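You operate a simulated robot arm through the tools that you are given. There is no shell and no other tool.

Carry out the task below with a simulated robot arm. There is one attempt and no reset: what you move stays moved.

TASK
Clamp the copper block in the vise between the white and green covers.
Fine: open the vise wider first, hang both covers on its jaws, wind it tight; leave the vise levers and the other blocks.

It is judged by the outcome, as a careful person would: the job done as asked, and still so three seconds after it is handed in. It fails if anything else is knocked over, pushed out of place, dropped, spilled or broken. Lids that push on must go on centred and level and be pressed home; caps that screw on are set level and turned clockwise until they are tight.

THE ROBOT
A 6-joint arm with a two-finger gripper, fixed in place. Base frame: the origin is at the foot of the arm, x ahead of it, y to its left, z up. Units: m, degrees, N and s.
Its first joint turns from -166.0 to 166.0 degrees. Payload 2.45 kg.
The TCP is the grasp point between the finger pads, 0.02 m short of the fingertips. In the tool frame z runs along the fingers and y along their closing line. Largest opening 0.14 m; the body of the gripper starts 0.168 m behind the TCP.
Orientation is that of the tool frame in the base frame, as a unit quaternion [x, y, z, w]. With the fingers straight down and closing along the base's y, the tool's x points along the base's -x, its y along +y and its z along -z.

THE INTERFACE
- The arm moves only by the tool play_rows. Its argument "series" is text: rows parted by semicolons, each of 7 numbers parted by spaces: the shift along the tool's x, y, z in cm, then the turn, a rotation vector about the tool's x, y, z in degrees, then the finger opening in cm, from 0 to 14. In form: tx ty tz ax ay az claw; .... A call has 1 to 20 rows; each row shifts and turns the commanded pose from where the row before left it, along the tool's axes as they then stand. Each row takes 0.2 s and may step no farther than 0.05 m and 8.6 degrees from the row before; otherwise, or with a gripper value out of range, the whole call is refused. Where a pose cannot be reached the arm comes as near as it can. A force on the tool above 90 N (or 10 N above the force at the start of the call, whichever is more), or a blocked arm, ends the call early, and 0.2 s more pass. Each finger travels about 0.045 m/s and halts on what it meets, pressing with about 39 N; the grip force reading is that of the motor and also rises with nothing between the fingers. The clock runs only during rows and for 0.2 s after the last one: add rows that do not move to give the fingers time. The reply holds the time, the measured pose of the TCP, the force on the tool along the base axes, the opening and the grip force, in the units named above and with some noise, with the torque about the TCP (base axes, N m) and any sound that the robot's microphone picked up, and new pictures: "views" is both (left out), scene, wrist or none.
- Cameras (640 x 400 px; columns grow to the right, rows downward): "scene" is fixed at [0.2211, -0.6519, 1.4564]; the picture's right is [0.81, -0.58, 0.00], its down [-0.21, -0.29, -0.93] and it looks along [0.54, 0.76, -0.36] (base axes); focal length 334 px, centre (320, 200). "wrist" rides on the gripper at [0.078, 0.011, -0.209] in the tool frame; the picture's right is [-0.14, 0.99, 0.00], its down [-0.92, -0.13, -0.37] and it looks along [-0.36, -0.05, 0.93] (tool axes); focal length 280 px, centre (320, 200). There is no depth. A picture from a camera that has moved, and an enlarged one, comes with that camera's place and axes in the base frame and with its lens.
- close_up(camera, box): a new picture of the part [left, top, right, bottom] of that camera's present view, enlarged. The clock stands still meanwhile.
- finish_job(): hands the job in; it is judged then, once.

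Nothing tells you positions but the pictures and the camera data. Unless the task says otherwise, let go and move clear before handing in.

The tools are called after "Emit:" by a JSON object that holds its "name" and its "arguments". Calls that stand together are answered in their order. play_rows: Moves the arm, as the interface text tells. Its arguments: {"type":"object","properties":{"series":{"type":"string"},"views":{"type":"string","enum":["both","scene","wrist","none"]}},"required":["series"]} The other tools are called the same way: close_up (camera, box) takes an enlarged picture of a part of a camera's view; finish_job () hands the job in.

At the start:

```text
clock: 0.0
position: [0.6426, -0.0324, 1.392]
tcp_rot: [0.0, 1.0, 0.0, 0.001]
force: [0.0, -0.6, -0.1]
moment: [0.02, -0.01, 0.0]
grip_width: 0.1401
gripper_force: 0.1
```

scene: 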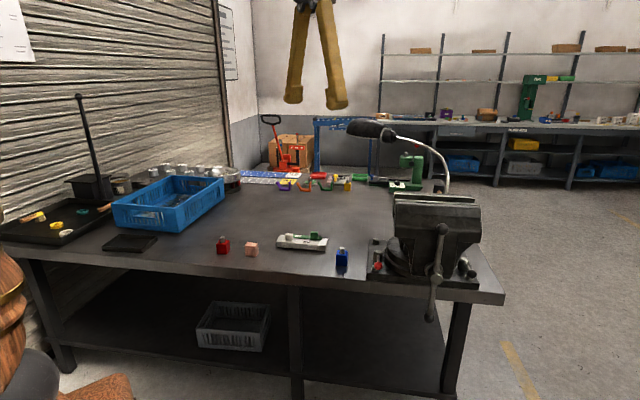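
wrist: 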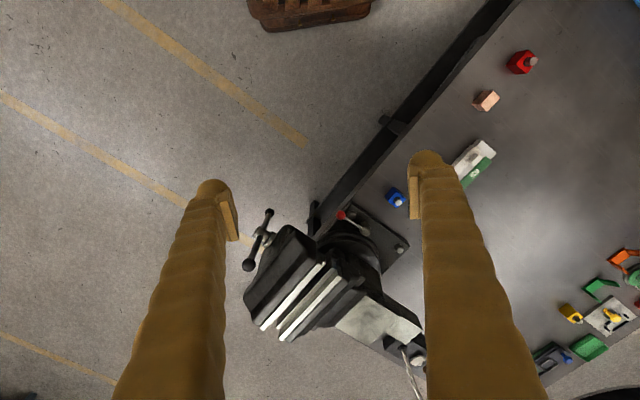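

I see a workbench with a large vise, a copper-coloured block, red and blue blocks, and a white/green pair of covers lying on the bench. I'll look closer before moving.

Emit:
{"name": "close_up", "arguments": {"camera": "scene", "box": [200, 170, 500, 330]}}

Emit:
{"name": "close_up", "arguments": {"camera": "wrist", "box": [230, 180, 450, 380]}}

Emit:
{"name": "close_up", "arguments": {"camera": "wrist", "box": [380, 30, 640, 220]}}

Emit:
{"name": "close_up", "arguments": {"camera": "scene", "box": [360, 180, 490, 330]}}

```text
2.13 times, centred on (350, 250) of scene
camera zoom: at [0.2211, -0.6519, 1.4564], right [0.81, -0.58, 0.0], down [-0.21, -0.29, -0.93], along [0.54, 0.76, -0.36], focal length 712 px, centre (256, 93)
```

zoom: 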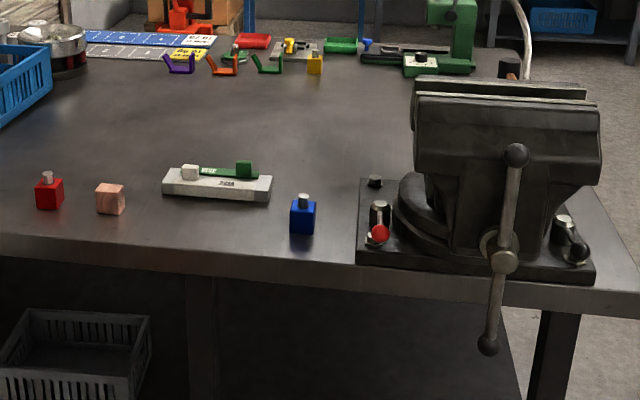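

```text
2.00 times, centred on (340, 280) of wrist
camera zoom: at [0.5645, -0.0224, 1.6011], right [0.14, 0.99, 0.0], down [0.92, -0.13, 0.37], along [0.37, -0.05, -0.93], focal length 561 px, centre (280, 40)
```

zoom: 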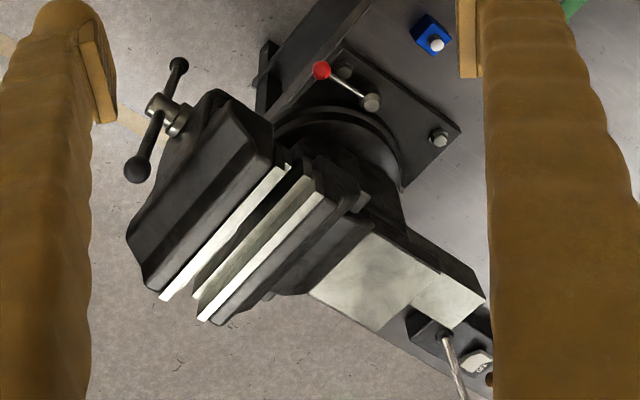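

```text
2.11 times, centred on (510, 125) of wrist
camera zoom: at [0.5645, -0.0224, 1.6011], right [0.14, 0.99, 0.0], down [0.92, -0.13, 0.37], along [0.37, -0.05, -0.93], focal length 590 px, centre (-80, 358)
```

zoom: 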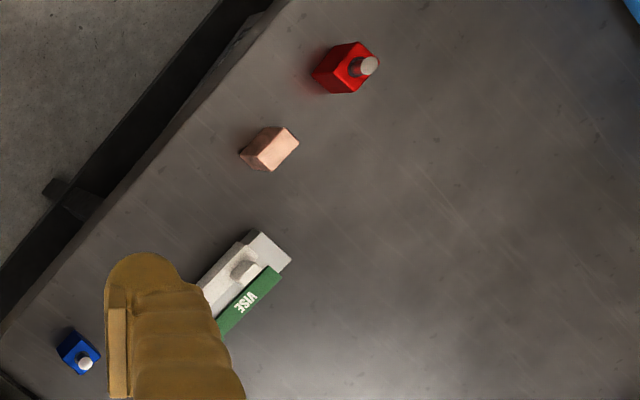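

```text
2.67 times, centred on (425, 255) of scene
camera zoom: at [0.2211, -0.6519, 1.4564], right [0.81, -0.58, 0.0], down [-0.21, -0.29, -0.93], along [0.54, 0.76, -0.36], focal length 890 px, centre (40, 53)
```

zoom: 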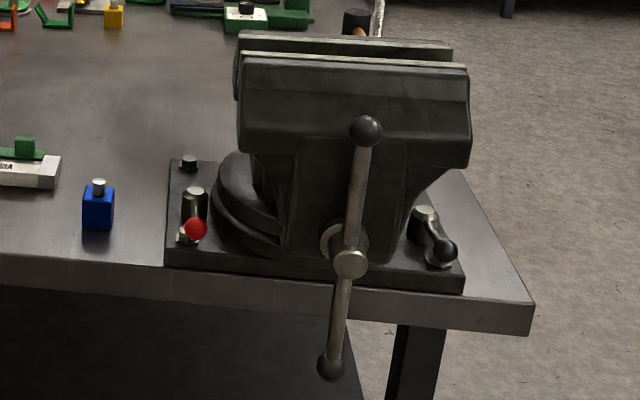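

The vise stands at the right corner of the bench, roughly (0.95, -0.15) with its jaw tops near z = 1.1 and the screw handle facing me. The covers are near (0.8, 0.37) and the copper block near (0.66, 0.40). I'll move over the blocks and covers for a better view.

Emit:
{"name": "play_rows", "arguments": {"series": "-0.7 3.6 2.2 0 0 0 14;-0.7 3.6 2.2 0 0 0 14;-0.7 3.6 2.2 0 0 0 14;-0.7 3.6 2.2 0 0 0 14;-0.7 3.6 2.2 0 0 0 14;-0.7 3.6 2.2 0 0 0 14;-0.7 3.6 2.2 0 0 0 14;-0.7 3.6 2.2 0 0 0 14;-0.7 3.6 2.2 0 0 0 14;-0.7 3.6 2.2 0 0 0 14;0 0 0 0 0 0 14"}}

```text
clock: 2.4
position: [0.7128, 0.3265, 1.1724]
tcp_rot: [-0.001, 1.0, 0.0, 0.0]
force: [0.5, 0.3, -0.3]
moment: [0.0, -0.02, 0.01]
grip_width: 0.1402
gripper_force: 0.1
camera wrist: at [0.6337, 0.337, 1.3812], right [0.14, 0.99, 0.0], down [0.92, -0.13, 0.37], along [0.37, -0.05, -0.93], focal length 280 px, centre (320, 200)
```

scene: 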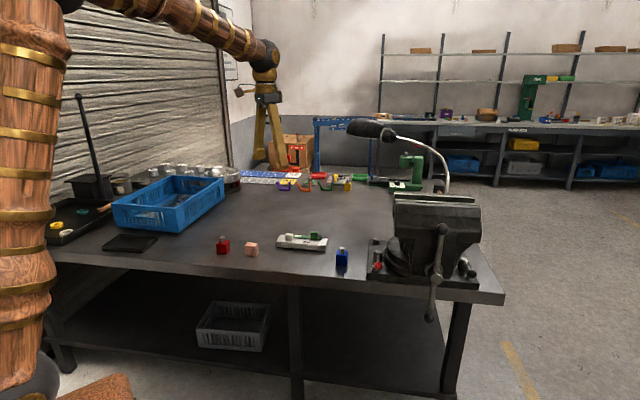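
wrist: 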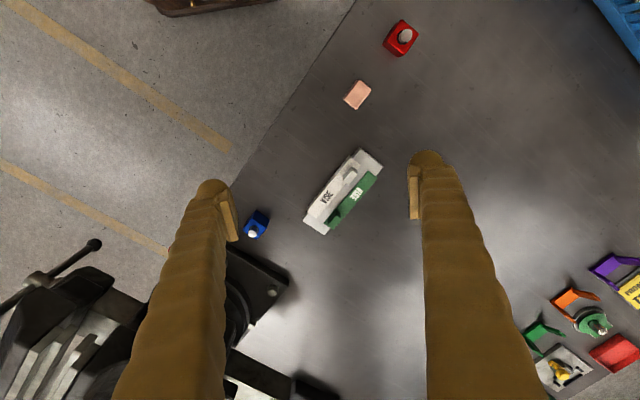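

Emit:
{"name": "close_up", "arguments": {"camera": "wrist", "box": [280, 60, 400, 250]}}

Emit:
{"name": "close_up", "arguments": {"camera": "scene", "box": [240, 225, 350, 275]}}

Emit:
{"name": "close_up", "arguments": {"camera": "scene", "box": [0, 0, 300, 380]}}

```text
2.11 times, centred on (340, 155) of wrist
camera zoom: at [0.6337, 0.337, 1.3812], right [0.14, 0.99, 0.0], down [0.92, -0.13, 0.37], along [0.37, -0.05, -0.93], focal length 590 px, centre (278, 295)
```

zoom: 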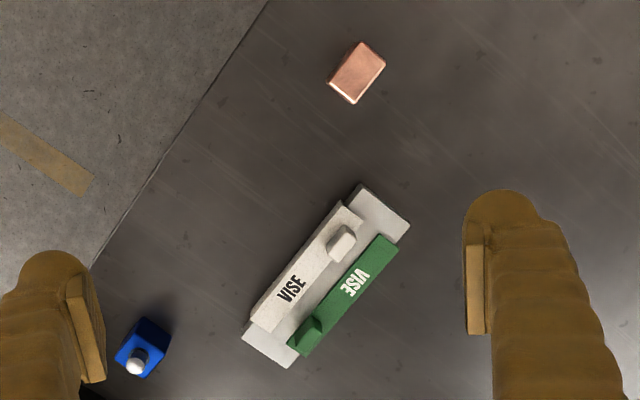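

```text
5.82 times, centred on (295, 250) of scene
camera zoom: at [0.2211, -0.6519, 1.4564], right [0.81, -0.58, 0.0], down [-0.21, -0.29, -0.93], along [0.54, 0.76, -0.36], focal length 1942 px, centre (466, -91)
```

zoom: 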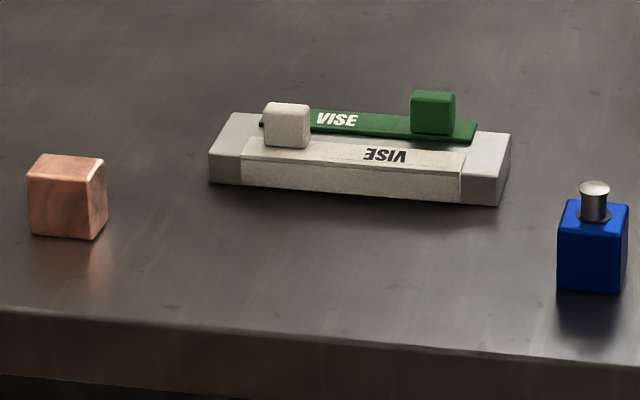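

```text
1.05 times, centred on (150, 190) of scene (not enlarged: the box is as wide or as high as the picture)
camera zoom: at [0.2211, -0.6519, 1.4564], right [0.81, -0.58, 0.0], down [-0.21, -0.29, -0.93], along [0.54, 0.76, -0.36], focal length 351 px, centre (499, 210)
```

zoom: 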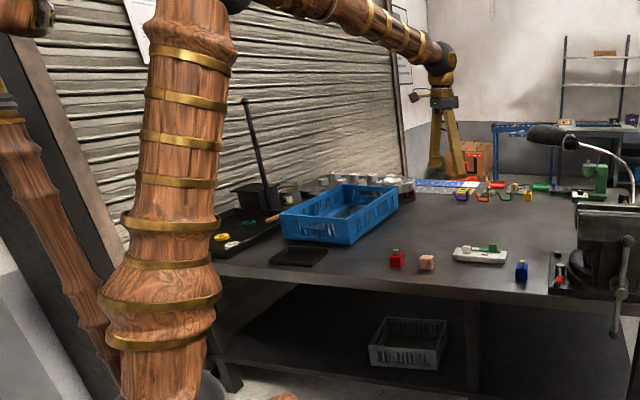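

The covers hang on a small grey stand: white with its plate on the near side, green on the far side. Each has a top flange and a knob. Next I'll look down on the vise.

Emit:
{"name": "play_rows", "arguments": {"series": "-1.25 -3.88 -1.9 0 0 0 14;-1.25 -3.88 -1.9 0 0 0 14;-1.25 -3.88 -1.9 0 0 0 14;-1.25 -3.88 -1.9 0 0 0 14;-1.25 -3.88 -1.9 0 0 0 14;-1.25 -3.88 -1.9 0 0 0 14;-1.25 -3.88 -1.9 0 0 0 14;-1.25 -3.88 -1.9 0 0 0 14;-1.25 -3.88 -1.9 0 0 0 14;-1.25 -3.88 -1.9 0 0 0 14;-1.25 -3.88 -1.9 0 0 0 14;0 0 0 0 0 0 14", "views": "wrist"}}

Emit:
{"name": "close_up", "arguments": {"camera": "wrist", "box": [200, 90, 440, 290]}}

```text
clock: 5.0
position: [0.8505, -0.1002, 1.3812]
tcp_rot: [0.0, 1.0, 0.0, 0.0]
force: [-0.9, -0.2, -0.2]
moment: [-0.03, 0.02, 0.0]
grip_width: 0.14
gripper_force: 0.1
camera wrist: at [0.7729, -0.0899, 1.5895], right [0.14, 0.99, 0.0], down [0.92, -0.13, 0.37], along [0.37, -0.05, -0.93], focal length 280 px, centre (320, 200)
```

wrist: 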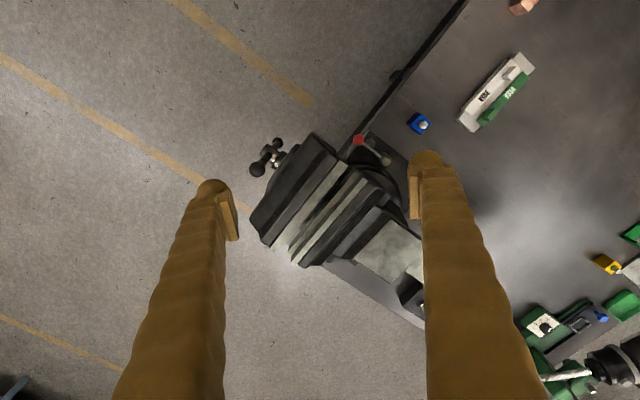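

```text
2.00 times, centred on (320, 190) of wrist
camera zoom: at [0.7729, -0.0899, 1.5895], right [0.14, 0.99, 0.0], down [0.92, -0.13, 0.37], along [0.37, -0.05, -0.93], focal length 561 px, centre (320, 220)
```

zoom: 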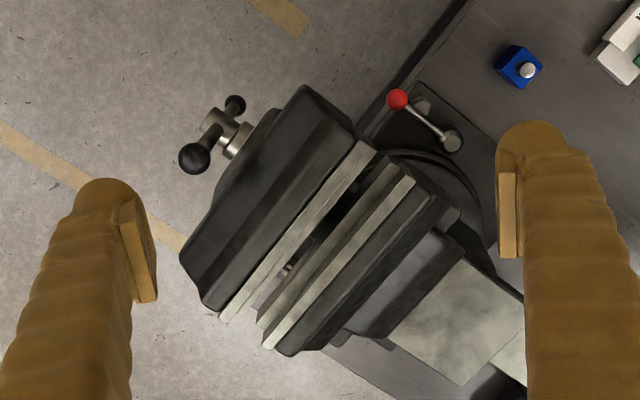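

Emit:
{"name": "close_up", "arguments": {"camera": "wrist", "box": [290, 150, 430, 240]}}

Emit:
{"name": "close_up", "arguments": {"camera": "wrist", "box": [240, 190, 380, 280]}}

Emit:
{"name": "close_up", "arguments": {"camera": "wrist", "box": [240, 120, 350, 200]}}

Emit:
{"name": "close_up", "arguments": {"camera": "scene", "box": [385, 185, 490, 255]}}

```text
4.44 times, centred on (360, 195) of wrist
camera zoom: at [0.7729, -0.0899, 1.5895], right [0.14, 0.99, 0.0], down [0.92, -0.13, 0.37], along [0.37, -0.05, -0.93], focal length 1246 px, centre (142, 222)
```

zoom: 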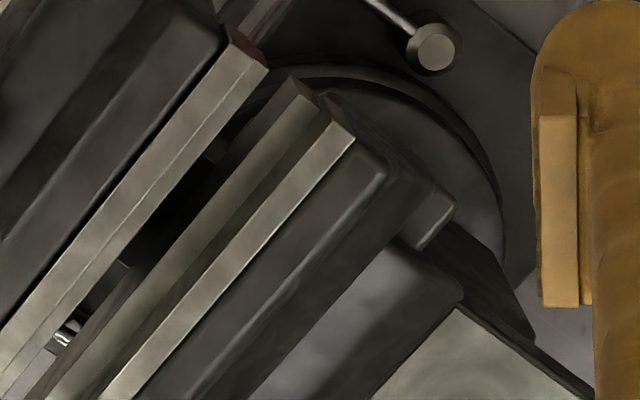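

```text
4.44 times, centred on (310, 235) of wrist
camera zoom: at [0.7729, -0.0899, 1.5895], right [0.14, 0.99, 0.0], down [0.92, -0.13, 0.37], along [0.37, -0.05, -0.93], focal length 1246 px, centre (364, 44)
```

zoom: 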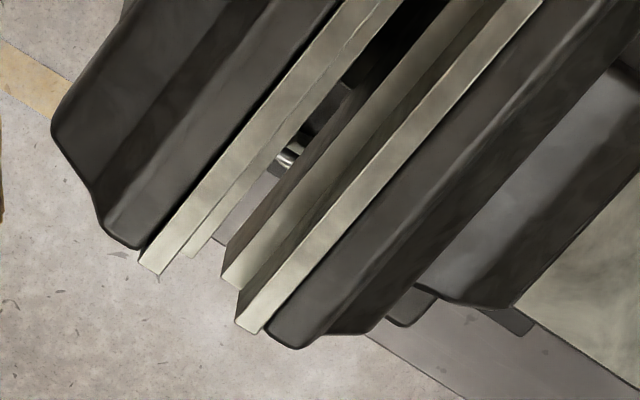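

```text
5.00 times, centred on (295, 160) of wrist
camera zoom: at [0.7729, -0.0899, 1.5895], right [0.14, 0.99, 0.0], down [0.92, -0.13, 0.37], along [0.37, -0.05, -0.93], focal length 1402 px, centre (445, 400)
```

zoom: 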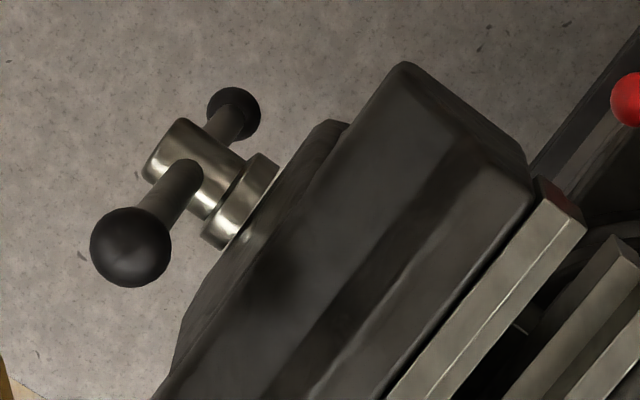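

```text
5.71 times, centred on (438, 220) of scene
camera zoom: at [0.2211, -0.6519, 1.4564], right [0.81, -0.58, 0.0], down [-0.21, -0.29, -0.93], along [0.54, 0.76, -0.36], focal length 1908 px, centre (-351, 86)
```

zoom: 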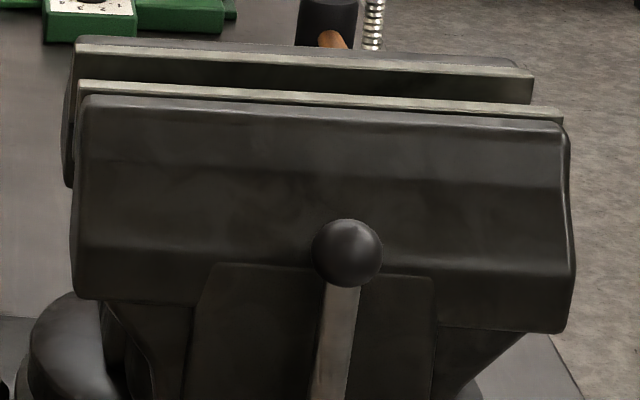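

I can see stepped jaw plates and the handle with a T-bar in front. I'll tilt the camera straight down above the jaws to measure the gap.

Emit:
{"name": "play_rows", "arguments": {"series": "-4 -0.5 2 0 0 0 14;-4 -0.5 2 0 0 0 14;0 0 2 0 7.17 0 14;0 0 0 0 7.17 0 14;0 0 0 0 7.17 0 14;0 0 0 0 0 0 14", "views": "both"}}

Emit:
{"name": "close_up", "arguments": {"camera": "wrist", "box": [220, 100, 420, 290]}}

```text
clock: 6.4
position: [0.8923, -0.106, 1.2749]
tcp_rot: [0.001, 0.985, 0.0, -0.175]
force: [0.4, 0.1, -0.6]
moment: [0.04, -0.01, 0.01]
grip_width: 0.1403
gripper_force: 0.0
out of reach, approached as far as the arm can: row 4, 5
camera wrist: at [0.8907, -0.0953, 1.4988], right [0.13, 0.99, -0.05], down [0.99, -0.13, 0.03], along [0.02, -0.05, -1.0], focal length 280 px, centre (320, 200)
```

scene: 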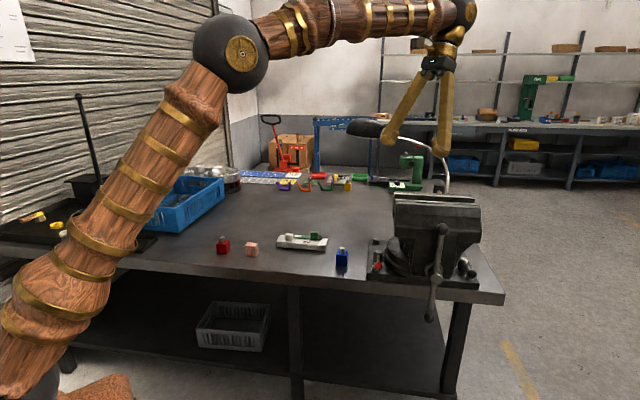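
wrist: 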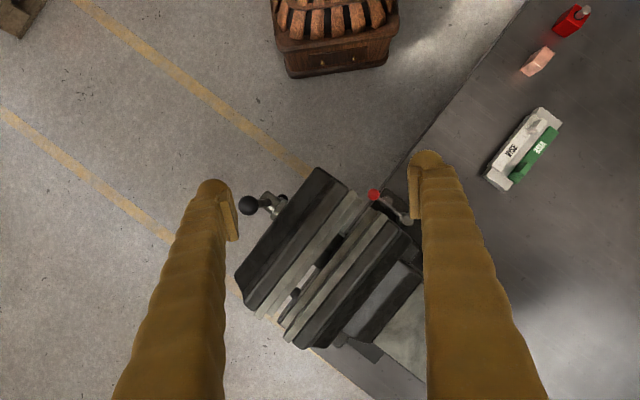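

```text
2.11 times, centred on (320, 195) of wrist
camera zoom: at [0.8907, -0.0953, 1.4988], right [0.13, 0.99, -0.05], down [0.99, -0.13, 0.03], along [0.02, -0.05, -1.0], focal length 590 px, centre (320, 210)
```

zoom: 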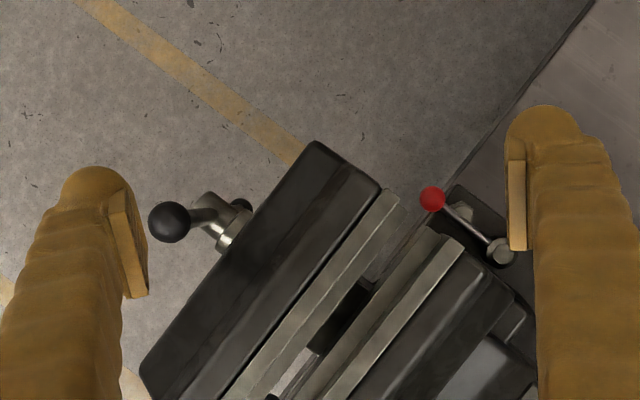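

Emit:
{"name": "close_up", "arguments": {"camera": "wrist", "box": [300, 170, 420, 270]}}

Emit:
{"name": "close_up", "arguments": {"camera": "wrist", "box": [230, 250, 350, 350]}}

```text
4.00 times, centred on (360, 220) of wrist
camera zoom: at [0.8907, -0.0953, 1.4988], right [0.13, 0.99, -0.05], down [0.99, -0.13, 0.03], along [0.02, -0.05, -1.0], focal length 1122 px, centre (160, 120)
```

zoom: 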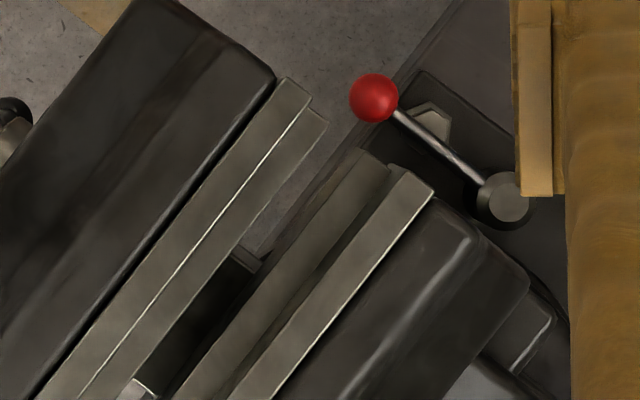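

```text
4.00 times, centred on (290, 300) of wrist
camera zoom: at [0.8907, -0.0953, 1.4988], right [0.13, 0.99, -0.05], down [0.99, -0.13, 0.03], along [0.02, -0.05, -1.0], focal length 1122 px, centre (440, -200)
```

zoom: 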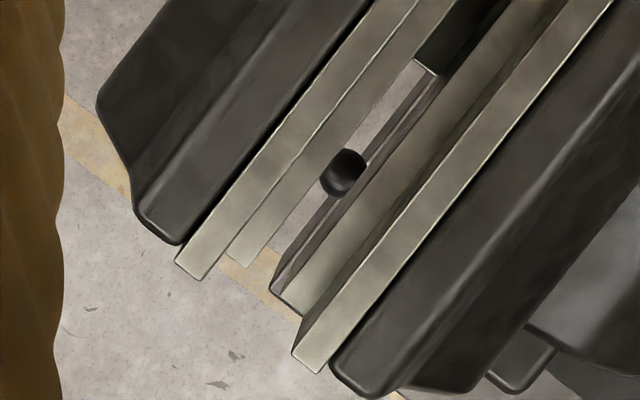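

The vise's screw axis runs at 45° in the base frame, with the bar of the handle vertical at about (0.894, -0.222), hub height about 0.957. The jaws' top gap is only about 41 mm, with 12 mm ledges about 30 mm down. I'll untilt, back off and point the gripper horizontally at the handle to turn it counter-clockwise.

Emit:
{"name": "play_rows", "arguments": {"series": "2 0 -1 0 -7.17 0 14;3 0 -2 0 -7.17 0 14;4 0 -2 0 -7.17 0 14;4.5 -2 0 0 0 0 14;4.5 -2 0 0 0 0 10;4 -2.8 0 0 0 0 6;2 -4 0 0 0 0 3;0 0 0 0 0 0 0", "views": "none"}}

```text
clock: 8.2
position: [0.6662, -0.2141, 1.3428]
tcp_rot: [-0.001, 1.0, 0.0, 0.001]
force: [-1.2, 0.1, 0.8]
moment: [-0.01, 0.0, -0.02]
grip_width: 0.0556
gripper_force: 0.1
```

Emit:
{"name": "play_rows", "arguments": {"series": "0 0 0 0 0 -7.5 0;0 0 0 0 0 -7.5 0;0 0 0 0 0 -7.5 0;0 0 0 0 0 -7.5 0;0 0 0 0 0 -7.5 0;0 0 0 0 0 -7.5 0;0 0 0 0 -8.2 0 0;0 0 0 0 -8.2 0 0;0 0 0 0 -8.2 0 0;0 0 0 0 -8.2 0 0;0 0 0 0 -8.2 0 0", "views": "both"}}

```text
clock: 10.6
position: [0.666, -0.214, 1.3443]
tcp_rot: [-0.359, 0.865, 0.134, 0.325]
force: [0.2, -0.3, 0.0]
moment: [-0.02, 0.0, -0.03]
grip_width: 0.0
gripper_force: 29.7
camera wrist: at [0.5197, -0.3461, 1.4498], right [-0.63, 0.77, 0.09], down [0.41, 0.23, 0.88], along [0.66, 0.59, -0.46], focal length 280 px, centre (320, 200)
```

scene: 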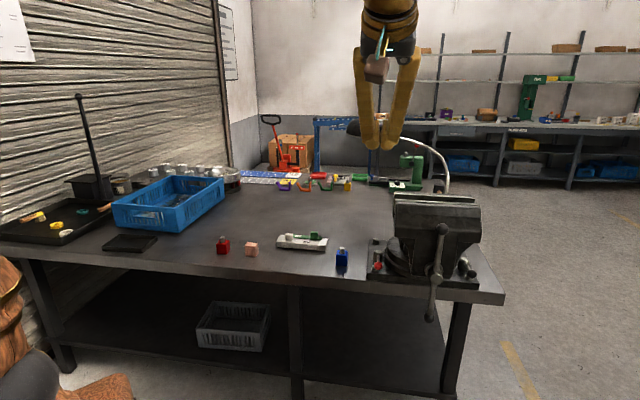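
wrist: 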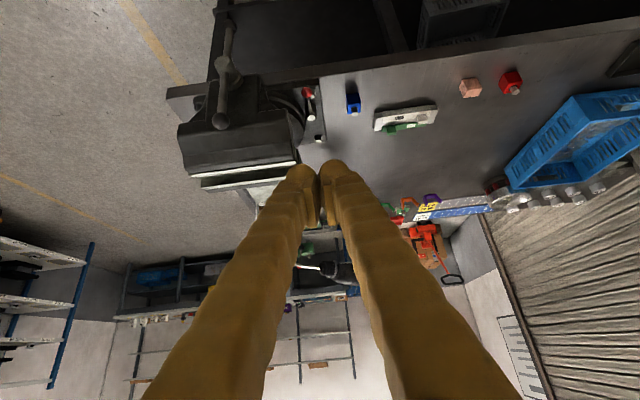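

Emit:
{"name": "play_rows", "arguments": {"series": "0 0 0 0 -8.2 0 0;0 0 0 0 -8.2 0 0;0 0 0 0 -8.2 0 0;0 0 0 0 -8.2 0 0;0 0 0 0 -8.2 0 0;0 0 0 0 -8 0 0;3 -2 0 0 0 0 0;3 -2 0 0 0 0 0;3 -2 0 0 0 0 0;3 -2 0 0 0 0 0;0 0 0 0 0 0 0", "views": "both"}}

```text
clock: 13.0
position: [0.7227, -0.2706, 1.225]
tcp_rot: [-0.271, 0.652, 0.271, 0.654]
force: [0.2, 0.0, -0.7]
moment: [0.01, -0.03, 0.0]
grip_width: 0.0
gripper_force: 29.9
camera wrist: at [0.5674, -0.4119, 1.1466], right [-0.7, 0.7, 0.14], down [-0.17, -0.35, 0.92], along [0.69, 0.62, 0.37], focal length 280 px, centre (320, 200)
```

scene: 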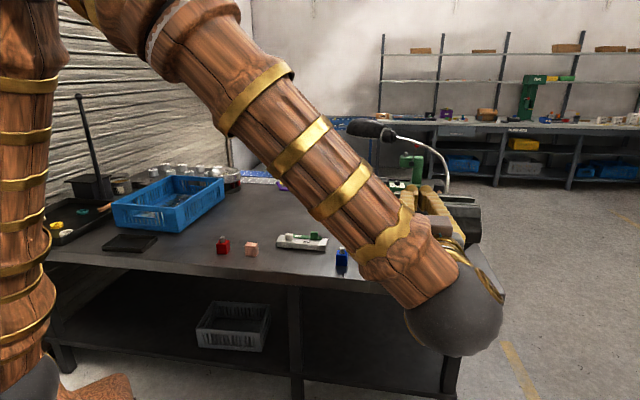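
wrist: 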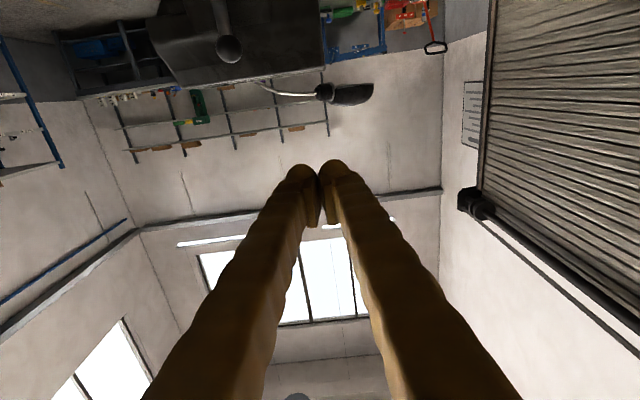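

Emit:
{"name": "play_rows", "arguments": {"series": "3.5 -2.36 1.4 0 0 0 0;3.5 -2.36 1.4 0 0 0 0;3.5 -2.36 1.4 0 0 0 0;3.5 -2.36 1.4 0 0 0 0;3.5 -2.36 1.4 0 0 0 0;0 0 0 0 0 0 0", "views": "both"}}

```text
clock: 14.4
position: [0.8583, -0.3058, 1.0511]
tcp_rot: [-0.272, 0.652, 0.271, 0.654]
force: [-0.5, 0.6, 1.0]
moment: [0.02, 0.02, 0.0]
grip_width: 0.0
gripper_force: 29.7
camera wrist: at [0.704, -0.4465, 0.9733], right [-0.7, 0.7, 0.14], down [-0.17, -0.35, 0.92], along [0.69, 0.62, 0.37], focal length 280 px, centre (320, 200)
```

scene: 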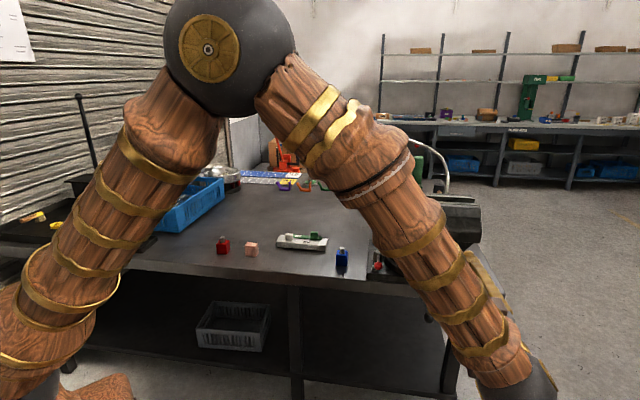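
wrist: 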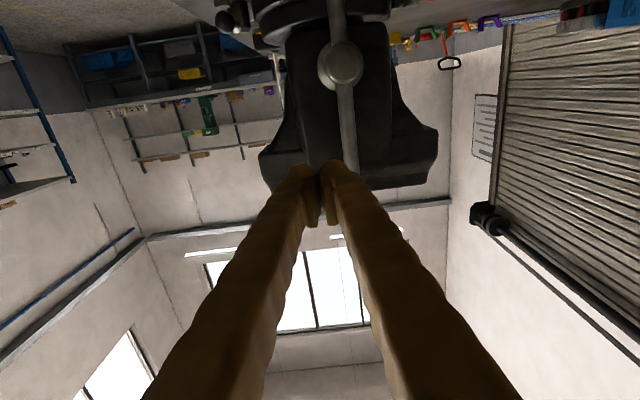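

I'm now in front of the handle with closed fingers pointing along the screw axis. I'll advance beside the bar (on its right, upper half) and push it a little counter-clockwise to feel how the screw behaves.

Emit:
{"name": "play_rows", "arguments": {"series": "0.4 0 4 0 0 0 0;0.4 0 3.9 0 0 0 0;0 0 0 0 0 0 0;0 1 0 0 0 0 0;0 1 0 0 0 0 0;0 1 0 0 0 0 0;0 1 0 0 0 0 0;0 0 0 0 0 0 0", "views": "wrist"}}

```text
clock: 16.2
position: [0.8833, -0.2211, 1.042]
tcp_rot: [-0.271, 0.653, 0.271, 0.654]
force: [1.9, -2.3, 3.1]
moment: [0.03, 0.01, 0.02]
grip_width: 0.0
gripper_force: 29.3
camera wrist: at [0.7286, -0.3611, 0.9633], right [-0.7, 0.7, 0.14], down [-0.17, -0.35, 0.92], along [0.69, 0.62, 0.37], focal length 280 px, centre (320, 200)
```

wrist: 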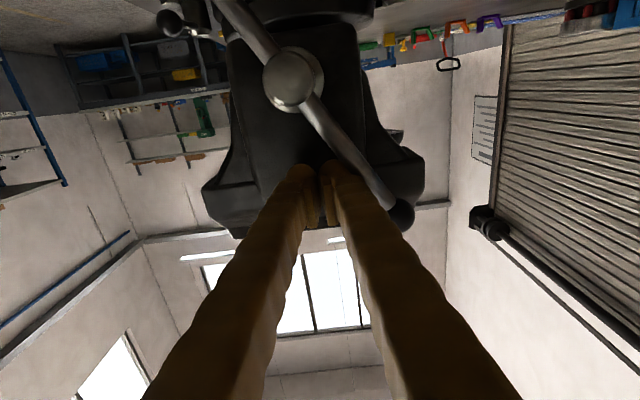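

The bar turns easily, already about 25° counter-clockwise. I'll continue around the circle a quarter turn and look.

Emit:
{"name": "play_rows", "arguments": {"series": "0.594 2.219 0 0 0 0 0;1.148 1.99 0 0 0 0 0;1.625 1.625 0 0 0 0 0;1.99 1.148 0 0 0 0 0;2.219 0.594 0 0 0 0 0;2.297 0 0 0 0 0 0;0 0 0 0 0 0 0", "views": "both"}}

```text
clock: 17.8
position: [0.83, -0.1674, 0.9411]
tcp_rot: [-0.27, 0.653, 0.27, 0.654]
force: [-0.2, 0.8, 0.6]
moment: [0.01, -0.02, 0.0]
grip_width: 0.0
gripper_force: 29.2
camera wrist: at [0.6749, -0.3074, 0.8629], right [-0.7, 0.7, 0.14], down [-0.17, -0.35, 0.92], along [0.69, 0.62, 0.37], focal length 280 px, centre (320, 200)
```

scene: 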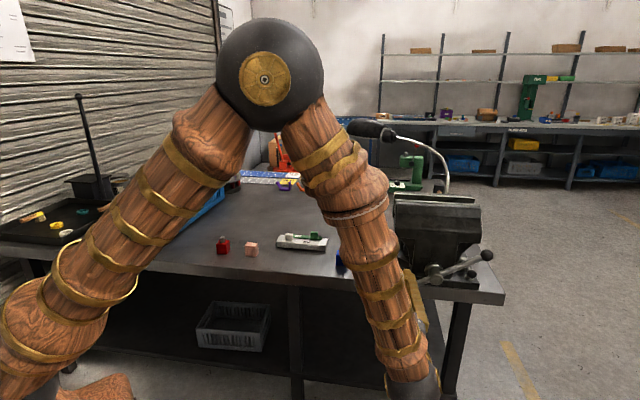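
wrist: 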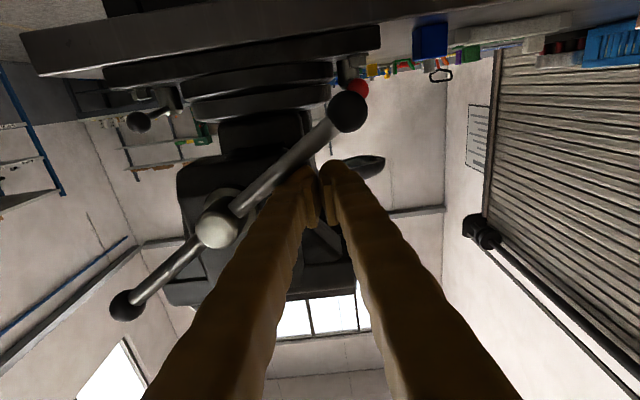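

Emit:
{"name": "play_rows", "arguments": {"series": "2.219 -0.594 0 0 0 0 0;1.99 -1.148 0 0 0 0 0;1.625 -1.625 0 0 0 0 0;1.148 -1.99 0 0 0 0 0;0.594 -2.219 0 0 0 0 0;0 -2.297 0 0 0 0 0;-0.594 -2.219 0 0 0 0 0;-1.148 -1.99 0 0 0 0 0;-1.625 -1.625 0 0 0 0 0;0 0 0 0 0 0 0", "views": "both"}}

```text
clock: 20.0
position: [0.9427, -0.2773, 0.902]
tcp_rot: [-0.27, 0.653, 0.27, 0.654]
force: [0.5, -0.3, 0.2]
moment: [0.04, -0.02, -0.01]
grip_width: 0.0001
gripper_force: 30.0
camera wrist: at [0.7864, -0.4177, 0.8226], right [-0.7, 0.7, 0.14], down [-0.17, -0.35, 0.92], along [0.69, 0.62, 0.37], focal length 280 px, centre (320, 200)
```

scene: 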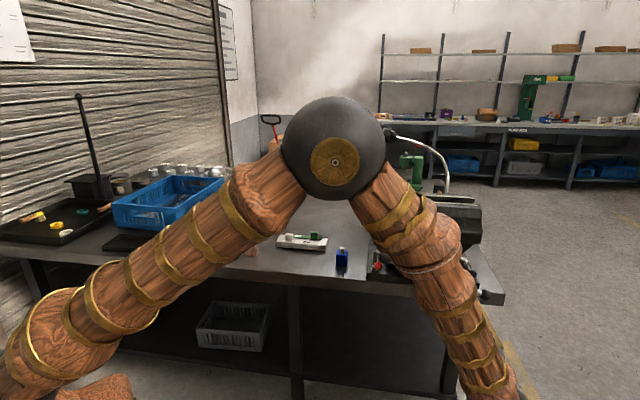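
wrist: 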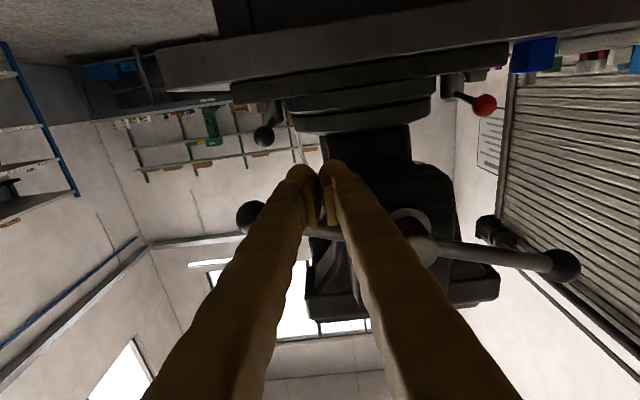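

Emit:
{"name": "play_rows", "arguments": {"series": "-1.99 -1.148 0 0 0 0 0;-2.219 -0.594 0 0 0 0 0;-2.297 0 0 0 0 0 0;-2.219 0.594 0 0 0 0 0;-1.99 1.148 0 0 0 0 0;-1.625 1.625 0 0 0 0 0;-1.148 1.99 0 0 0 0 0;-0.594 2.219 0 0 0 0 0;0 2.297 0 0 0 0 0;0 0 0 0 0 0 0", "views": "both"}}

Emit:
{"name": "close_up", "arguments": {"camera": "scene", "box": [385, 185, 490, 255]}}

```text
clock: 22.2
position: [0.8846, -0.2198, 1.0419]
tcp_rot: [-0.27, 0.653, 0.27, 0.654]
force: [1.8, -1.9, 4.8]
moment: [0.1, 0.06, 0.0]
grip_width: 0.0
gripper_force: 29.1
camera wrist: at [0.73, -0.3607, 0.963], right [-0.7, 0.7, 0.14], down [-0.17, -0.35, 0.92], along [0.69, 0.62, 0.37], focal length 280 px, centre (320, 200)
```

scene: 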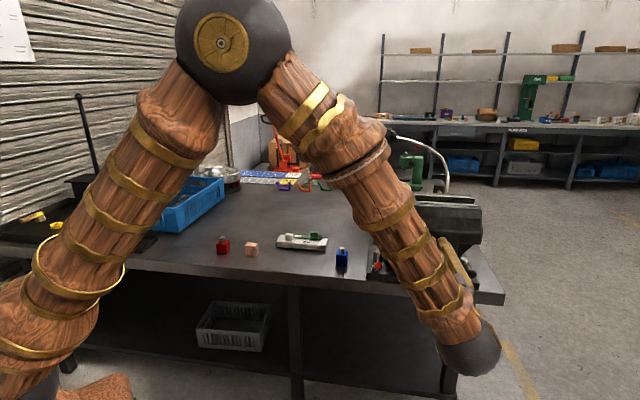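
wrist: 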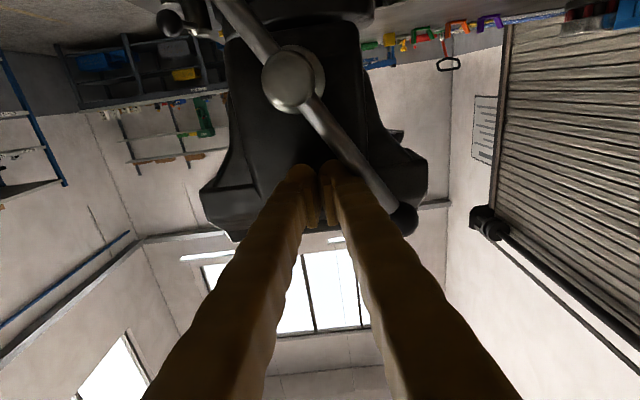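

```text
5.71 times, centred on (438, 220) of scene
camera zoom: at [0.2211, -0.6519, 1.4564], right [0.81, -0.58, 0.0], down [-0.21, -0.29, -0.93], along [0.54, 0.76, -0.36], focal length 1908 px, centre (-351, 86)
```

zoom: 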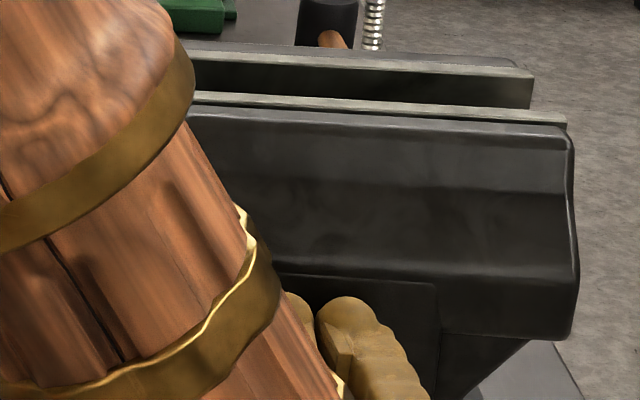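

One turn moved the front jaw by roughly 5 mm. Before deciding how far to open, I'll zoom on the block and covers to estimate their thickness.

Emit:
{"name": "close_up", "arguments": {"camera": "scene", "box": [242, 236, 266, 258]}}

Emit:
{"name": "close_up", "arguments": {"camera": "scene", "box": [272, 228, 332, 258]}}

```text
16.00 times, centred on (254, 247) of scene
camera zoom: at [0.2211, -0.6519, 1.4564], right [0.81, -0.58, 0.0], down [-0.21, -0.29, -0.93], along [0.54, 0.76, -0.36], focal length 5342 px, centre (1376, -552)
```

zoom: 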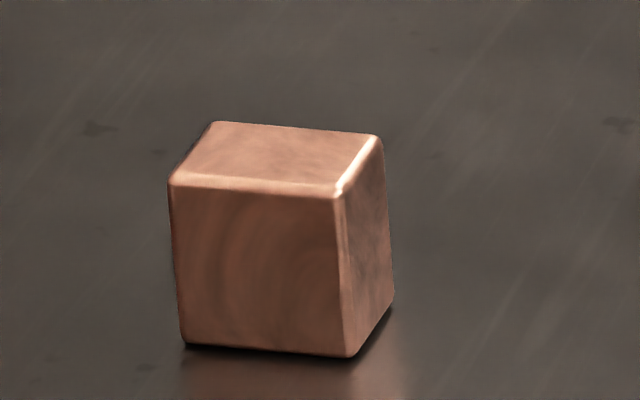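

```text
10.67 times, centred on (302, 243) of scene
camera zoom: at [0.2211, -0.6519, 1.4564], right [0.81, -0.58, 0.0], down [-0.21, -0.29, -0.93], along [0.54, 0.76, -0.36], focal length 3561 px, centre (512, -259)
```

zoom: 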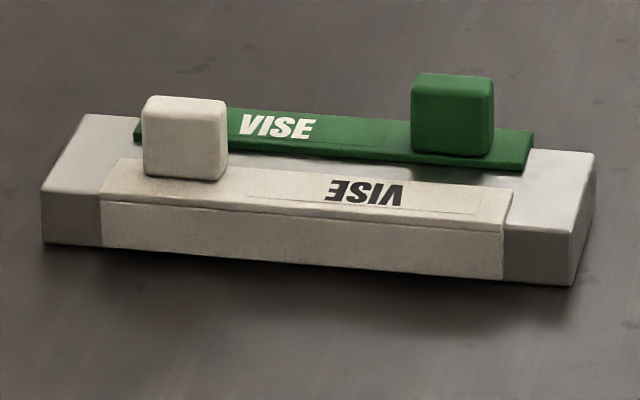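

Emit:
{"name": "close_up", "arguments": {"camera": "scene", "box": [308, 236, 332, 256]}}

Emit:
{"name": "close_up", "arguments": {"camera": "scene", "box": [274, 232, 298, 254]}}

```text
16.00 times, centred on (320, 246) of scene
camera zoom: at [0.2211, -0.6519, 1.4564], right [0.81, -0.58, 0.0], down [-0.21, -0.29, -0.93], along [0.54, 0.76, -0.36], focal length 5342 px, centre (320, -536)
```

zoom: 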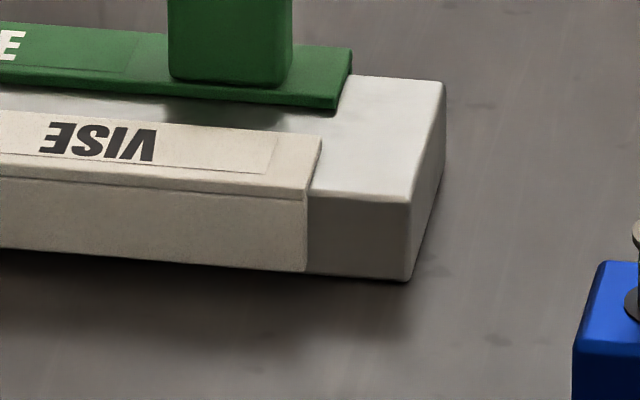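

```text
16.00 times, centred on (286, 243) of scene
camera zoom: at [0.2211, -0.6519, 1.4564], right [0.81, -0.58, 0.0], down [-0.21, -0.29, -0.93], along [0.54, 0.76, -0.36], focal length 5342 px, centre (864, -488)
```

zoom: 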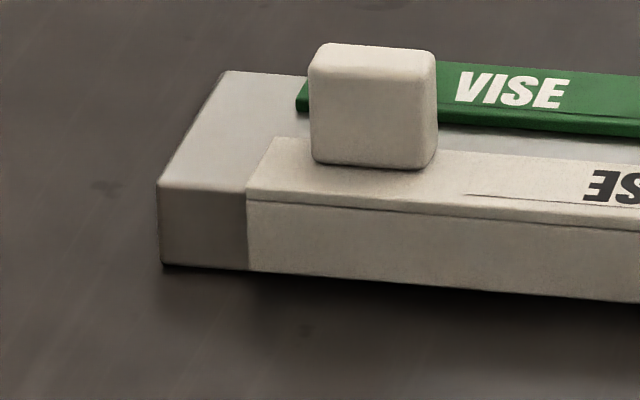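

The block is about 42 × 30 × 45 mm and aligned with the vise. The covers are thin sheet (about 3 mm) with upright tabs. I'll measure the present gap at the jaw ends from the fixed camera.

Emit:
{"name": "close_up", "arguments": {"camera": "scene", "box": [462, 192, 486, 212]}}

Emit:
{"name": "close_up", "arguments": {"camera": "scene", "box": [416, 188, 440, 210]}}

```text
16.00 times, centred on (474, 202) of scene
camera zoom: at [0.2211, -0.6519, 1.4564], right [0.81, -0.58, 0.0], down [-0.21, -0.29, -0.93], along [0.54, 0.76, -0.36], focal length 5342 px, centre (-2144, 168)
```

zoom: 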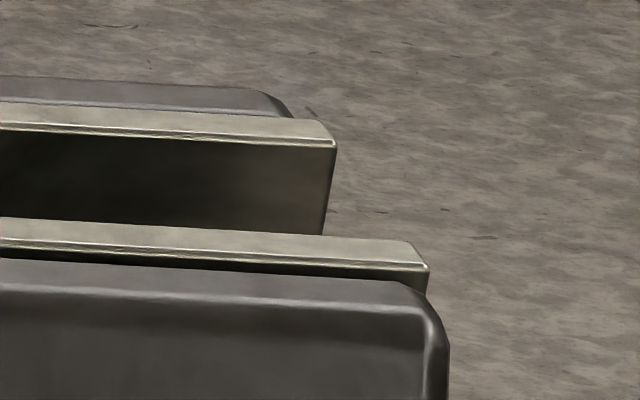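

```text
16.00 times, centred on (428, 199) of scene
camera zoom: at [0.2211, -0.6519, 1.4564], right [0.81, -0.58, 0.0], down [-0.21, -0.29, -0.93], along [0.54, 0.76, -0.36], focal length 5342 px, centre (-1408, 216)
```

zoom: 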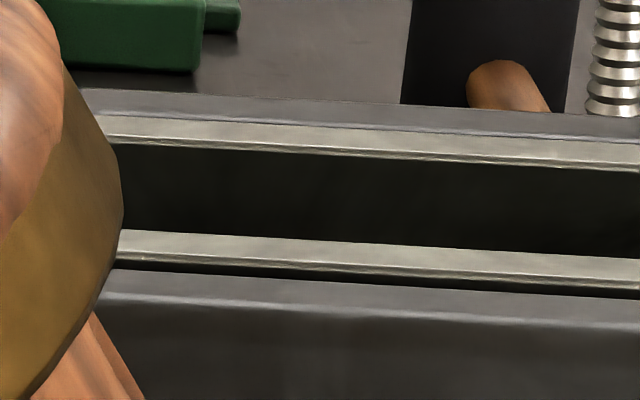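

The gap is now about 45 mm, the ledges 21 mm apart: enough for the 30 mm block plus two 3 mm covers, while the block can still rest on both ledges. I'll back away from the handle, lift, and return the tool to pointing down.

Emit:
{"name": "play_rows", "arguments": {"series": "0 -0.3 -2 0 0 0 0;0 0 -4 0 0 0 0;0 0 -4 0 0 0 0;-4 1 -1 0 0 0 0;-4 2 0 0 0 0 0;-4 2 0 0 0 0 0;-4 2 0 0 0 0 0;-4 2 0 0 0 0 0;-3 2 0 0 0 0 0;0 0 0 0 8.2 0 0;0 0 0 0 8.2 0 0;0 0 0 0 8.2 0 0;0 0 0 0 8.2 0 0;0 0 0 0 8.2 0 0;0 0 0 0 8.2 0 0;0 0 0 0 8.2 0 0;0 0 0 0 8.2 0 0;0 0 0 0 8.2 0 0;0 0 0 0 8.2 0 0;0 0 0 0 8 0 0", "views": "both"}}

```text
clock: 26.4
position: [0.7302, -0.2231, 1.2711]
tcp_rot: [-0.382, 0.924, -0.001, 0.001]
force: [0.5, -0.8, 0.1]
moment: [-0.02, 0.0, 0.03]
grip_width: 0.0
gripper_force: 28.8
camera wrist: at [0.6673, -0.2704, 1.4805], right [-0.6, 0.8, 0.0], down [0.74, 0.56, 0.37], along [0.29, 0.22, -0.93], focal length 280 px, centre (320, 200)
```

scene: 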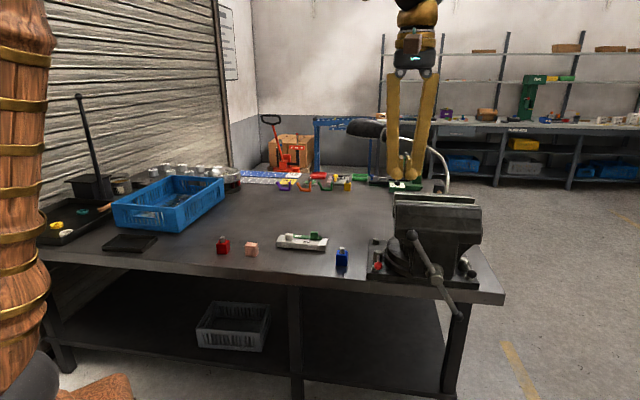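
wrist: 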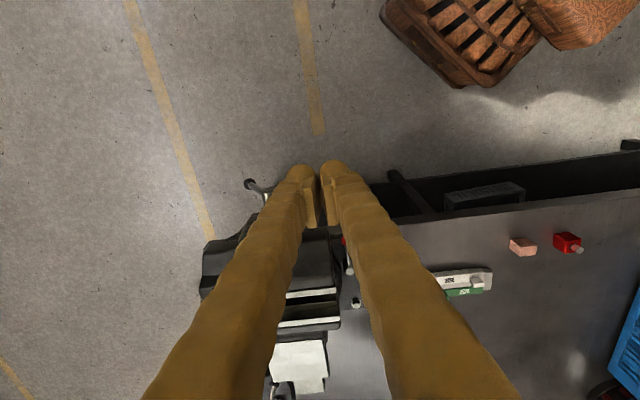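

Handle cleared. Now I'll fly to above the white cover's tab, and turn the gripper 90° so that it closes across the tab's thin direction.

Emit:
{"name": "play_rows", "arguments": {"series": "-3.46 2.64 1.7 0 0 0 6;-3.46 2.64 1.7 0 0 0 6;-3.46 2.64 1.7 0 0 0 6;-3.46 2.64 1.7 0 0 0 6;-3.46 2.64 1.7 0 0 0 6;-3.46 2.64 1.7 0 0 0 6;-3.46 2.64 1.7 0 0 0 6;-3.46 2.64 1.7 0 0 0 6;-3.46 2.64 1.7 0 0 0 6;-3.46 2.64 1.7 0 0 0 6;-3.46 2.64 1.7 0 0 0 6;-3.46 2.64 1.7 0 0 0 6;-3.46 2.64 1.7 0 0 0 6;-3.46 2.64 1.7 0 0 0 6;0 0 0 0 0 8.18 6;0 0 0 0 0 8.18 6;0 0 0 0 0 8.18 6;0 0 0 0 0 8.18 6;0 0 0 0 0 8.18 6", "views": "none"}}

Emit:
{"name": "play_rows", "arguments": {"series": "0 0 0 0 0 8.18 6;0 0 0 0 0 8.18 6;0 0 0 0 0 8.18 6;0 0 0 0 0 8.18 6;0 0 0 0 0 8.18 6;0 0 0 0 0 8.2 6;0 0 0 0 0 0 6", "views": "both"}}

```text
clock: 30.4
position: [0.8116, 0.3815, 1.0327]
tcp_rot: [-0.035, 0.999, 0.0, 0.001]
force: [-0.3, 0.0, -0.1]
moment: [-0.04, 0.0, -0.02]
grip_width: 0.0599
gripper_force: 0.0
```

```text
clock: 32.0
position: [0.8111, 0.3823, 1.0334]
tcp_rot: [0.382, 0.924, 0.001, 0.001]
force: [-0.5, 0.3, -0.5]
moment: [-0.02, -0.02, 0.02]
grip_width: 0.0601
gripper_force: 0.0
camera wrist: at [0.763, 0.4439, 1.2416], right [0.8, 0.6, 0.0], down [0.56, -0.74, 0.37], along [0.22, -0.29, -0.93], focal length 280 px, centre (320, 200)
```

scene: 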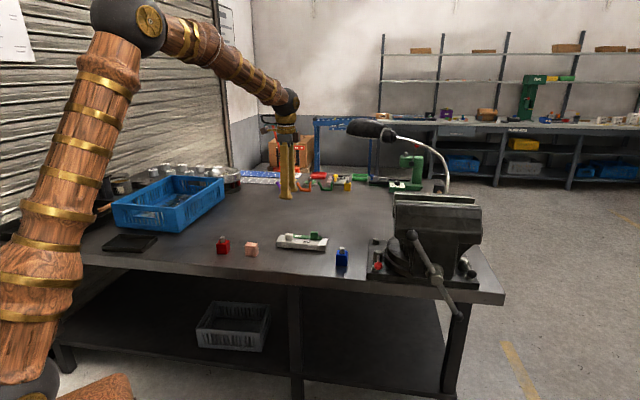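
wrist: 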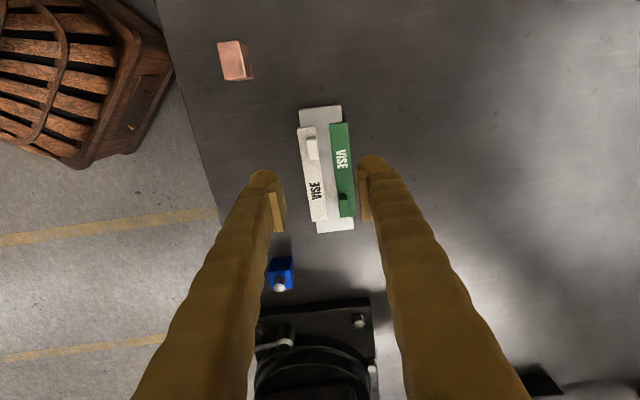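

Emit:
{"name": "close_up", "arguments": {"camera": "wrist", "box": [280, 95, 380, 245]}}

Emit:
{"name": "close_up", "arguments": {"camera": "wrist", "box": [290, 120, 340, 170]}}

Emit:
{"name": "close_up", "arguments": {"camera": "wrist", "box": [320, 180, 370, 230]}}

```text
2.67 times, centred on (330, 170) of wrist
camera zoom: at [0.763, 0.4439, 1.2416], right [0.8, 0.6, 0.0], down [0.56, -0.74, 0.37], along [0.22, -0.29, -0.93], focal length 748 px, centre (293, 280)
```

zoom: 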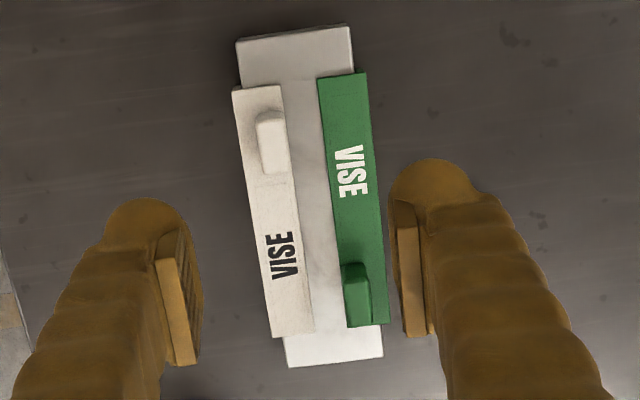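

```text
8.00 times, centred on (315, 145) of wrist
camera zoom: at [0.763, 0.4439, 1.2416], right [0.8, 0.6, 0.0], down [0.56, -0.74, 0.37], along [0.22, -0.29, -0.93], focal length 2243 px, centre (360, 640)
```

zoom: 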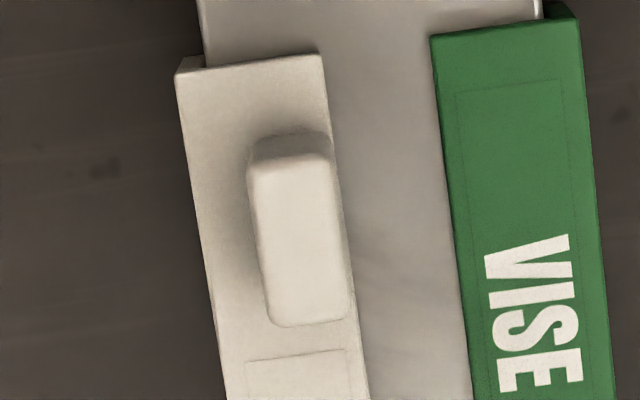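

```text
8.00 times, centred on (345, 205) of wrist
camera zoom: at [0.763, 0.4439, 1.2416], right [0.8, 0.6, 0.0], down [0.56, -0.74, 0.37], along [0.22, -0.29, -0.93], focal length 2243 px, centre (120, 160)
```

zoom: 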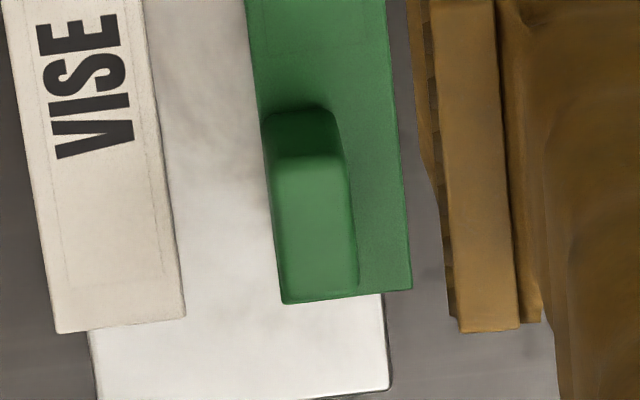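

The wrist view gives the white tab at about n 0.8335, j 0.301 (n/j are my 45°-turned axes), with the bench top near z = 0.806. I'll shift slightly and go down partway to check alignment.

Emit:
{"name": "play_rows", "arguments": {"series": "0.24 -1.04 2 0 0 0 4;0 0 3 0 0 0 4;0 0 3 0 0 0 4;0 0 3 0 0 0 4;0 0 2.3 0 0 0 4;0 0 0 0 0 0 4", "views": "wrist"}}

Emit:
{"name": "close_up", "arguments": {"camera": "wrist", "box": [240, 120, 400, 260]}}

Emit:
{"name": "close_up", "arguments": {"camera": "scene", "box": [265, 210, 335, 260]}}

```text
clock: 33.4
position: [0.8025, 0.3745, 0.9003]
tcp_rot: [0.383, 0.924, 0.002, 0.0]
force: [0.1, 0.3, 0.5]
moment: [0.01, -0.02, -0.01]
grip_width: 0.04
gripper_force: 0.2
camera wrist: at [0.755, 0.4376, 1.1097], right [0.8, 0.6, 0.0], down [0.56, -0.74, 0.37], along [0.22, -0.29, -0.93], focal length 280 px, centre (320, 200)
```

wrist: 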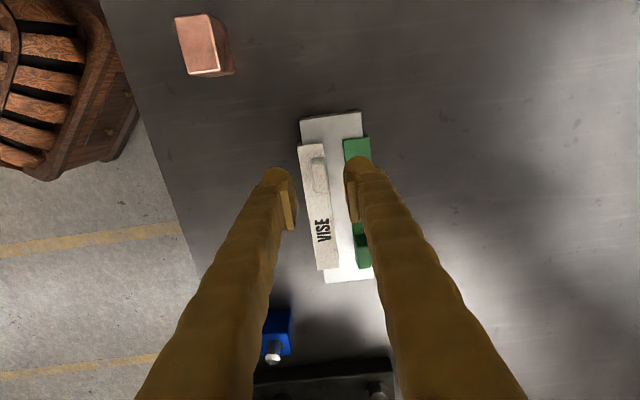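

```text
2.86 times, centred on (320, 190) of wrist
camera zoom: at [0.755, 0.4376, 1.1097], right [0.8, 0.6, 0.0], down [0.56, -0.74, 0.37], along [0.22, -0.29, -0.93], focal length 801 px, centre (320, 229)
```

zoom: 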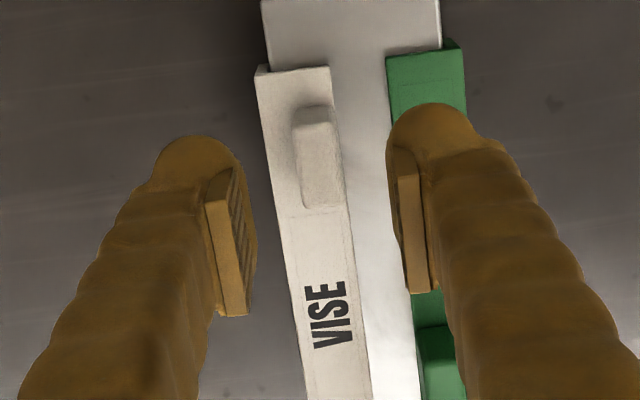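

```text
8.00 times, centred on (300, 235) of scene
camera zoom: at [0.2211, -0.6519, 1.4564], right [0.81, -0.58, 0.0], down [-0.21, -0.29, -0.93], along [0.54, 0.76, -0.36], focal length 2671 px, centre (480, -80)
```

zoom: 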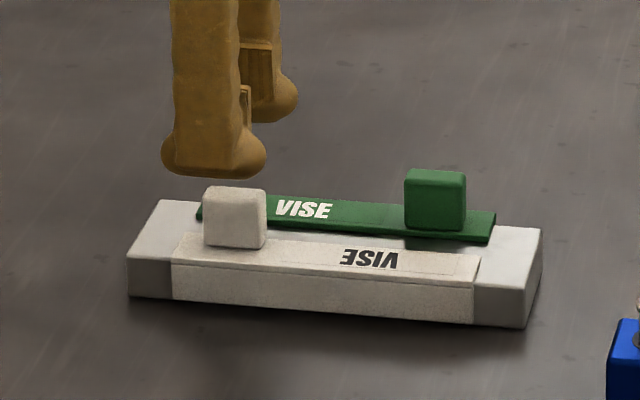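

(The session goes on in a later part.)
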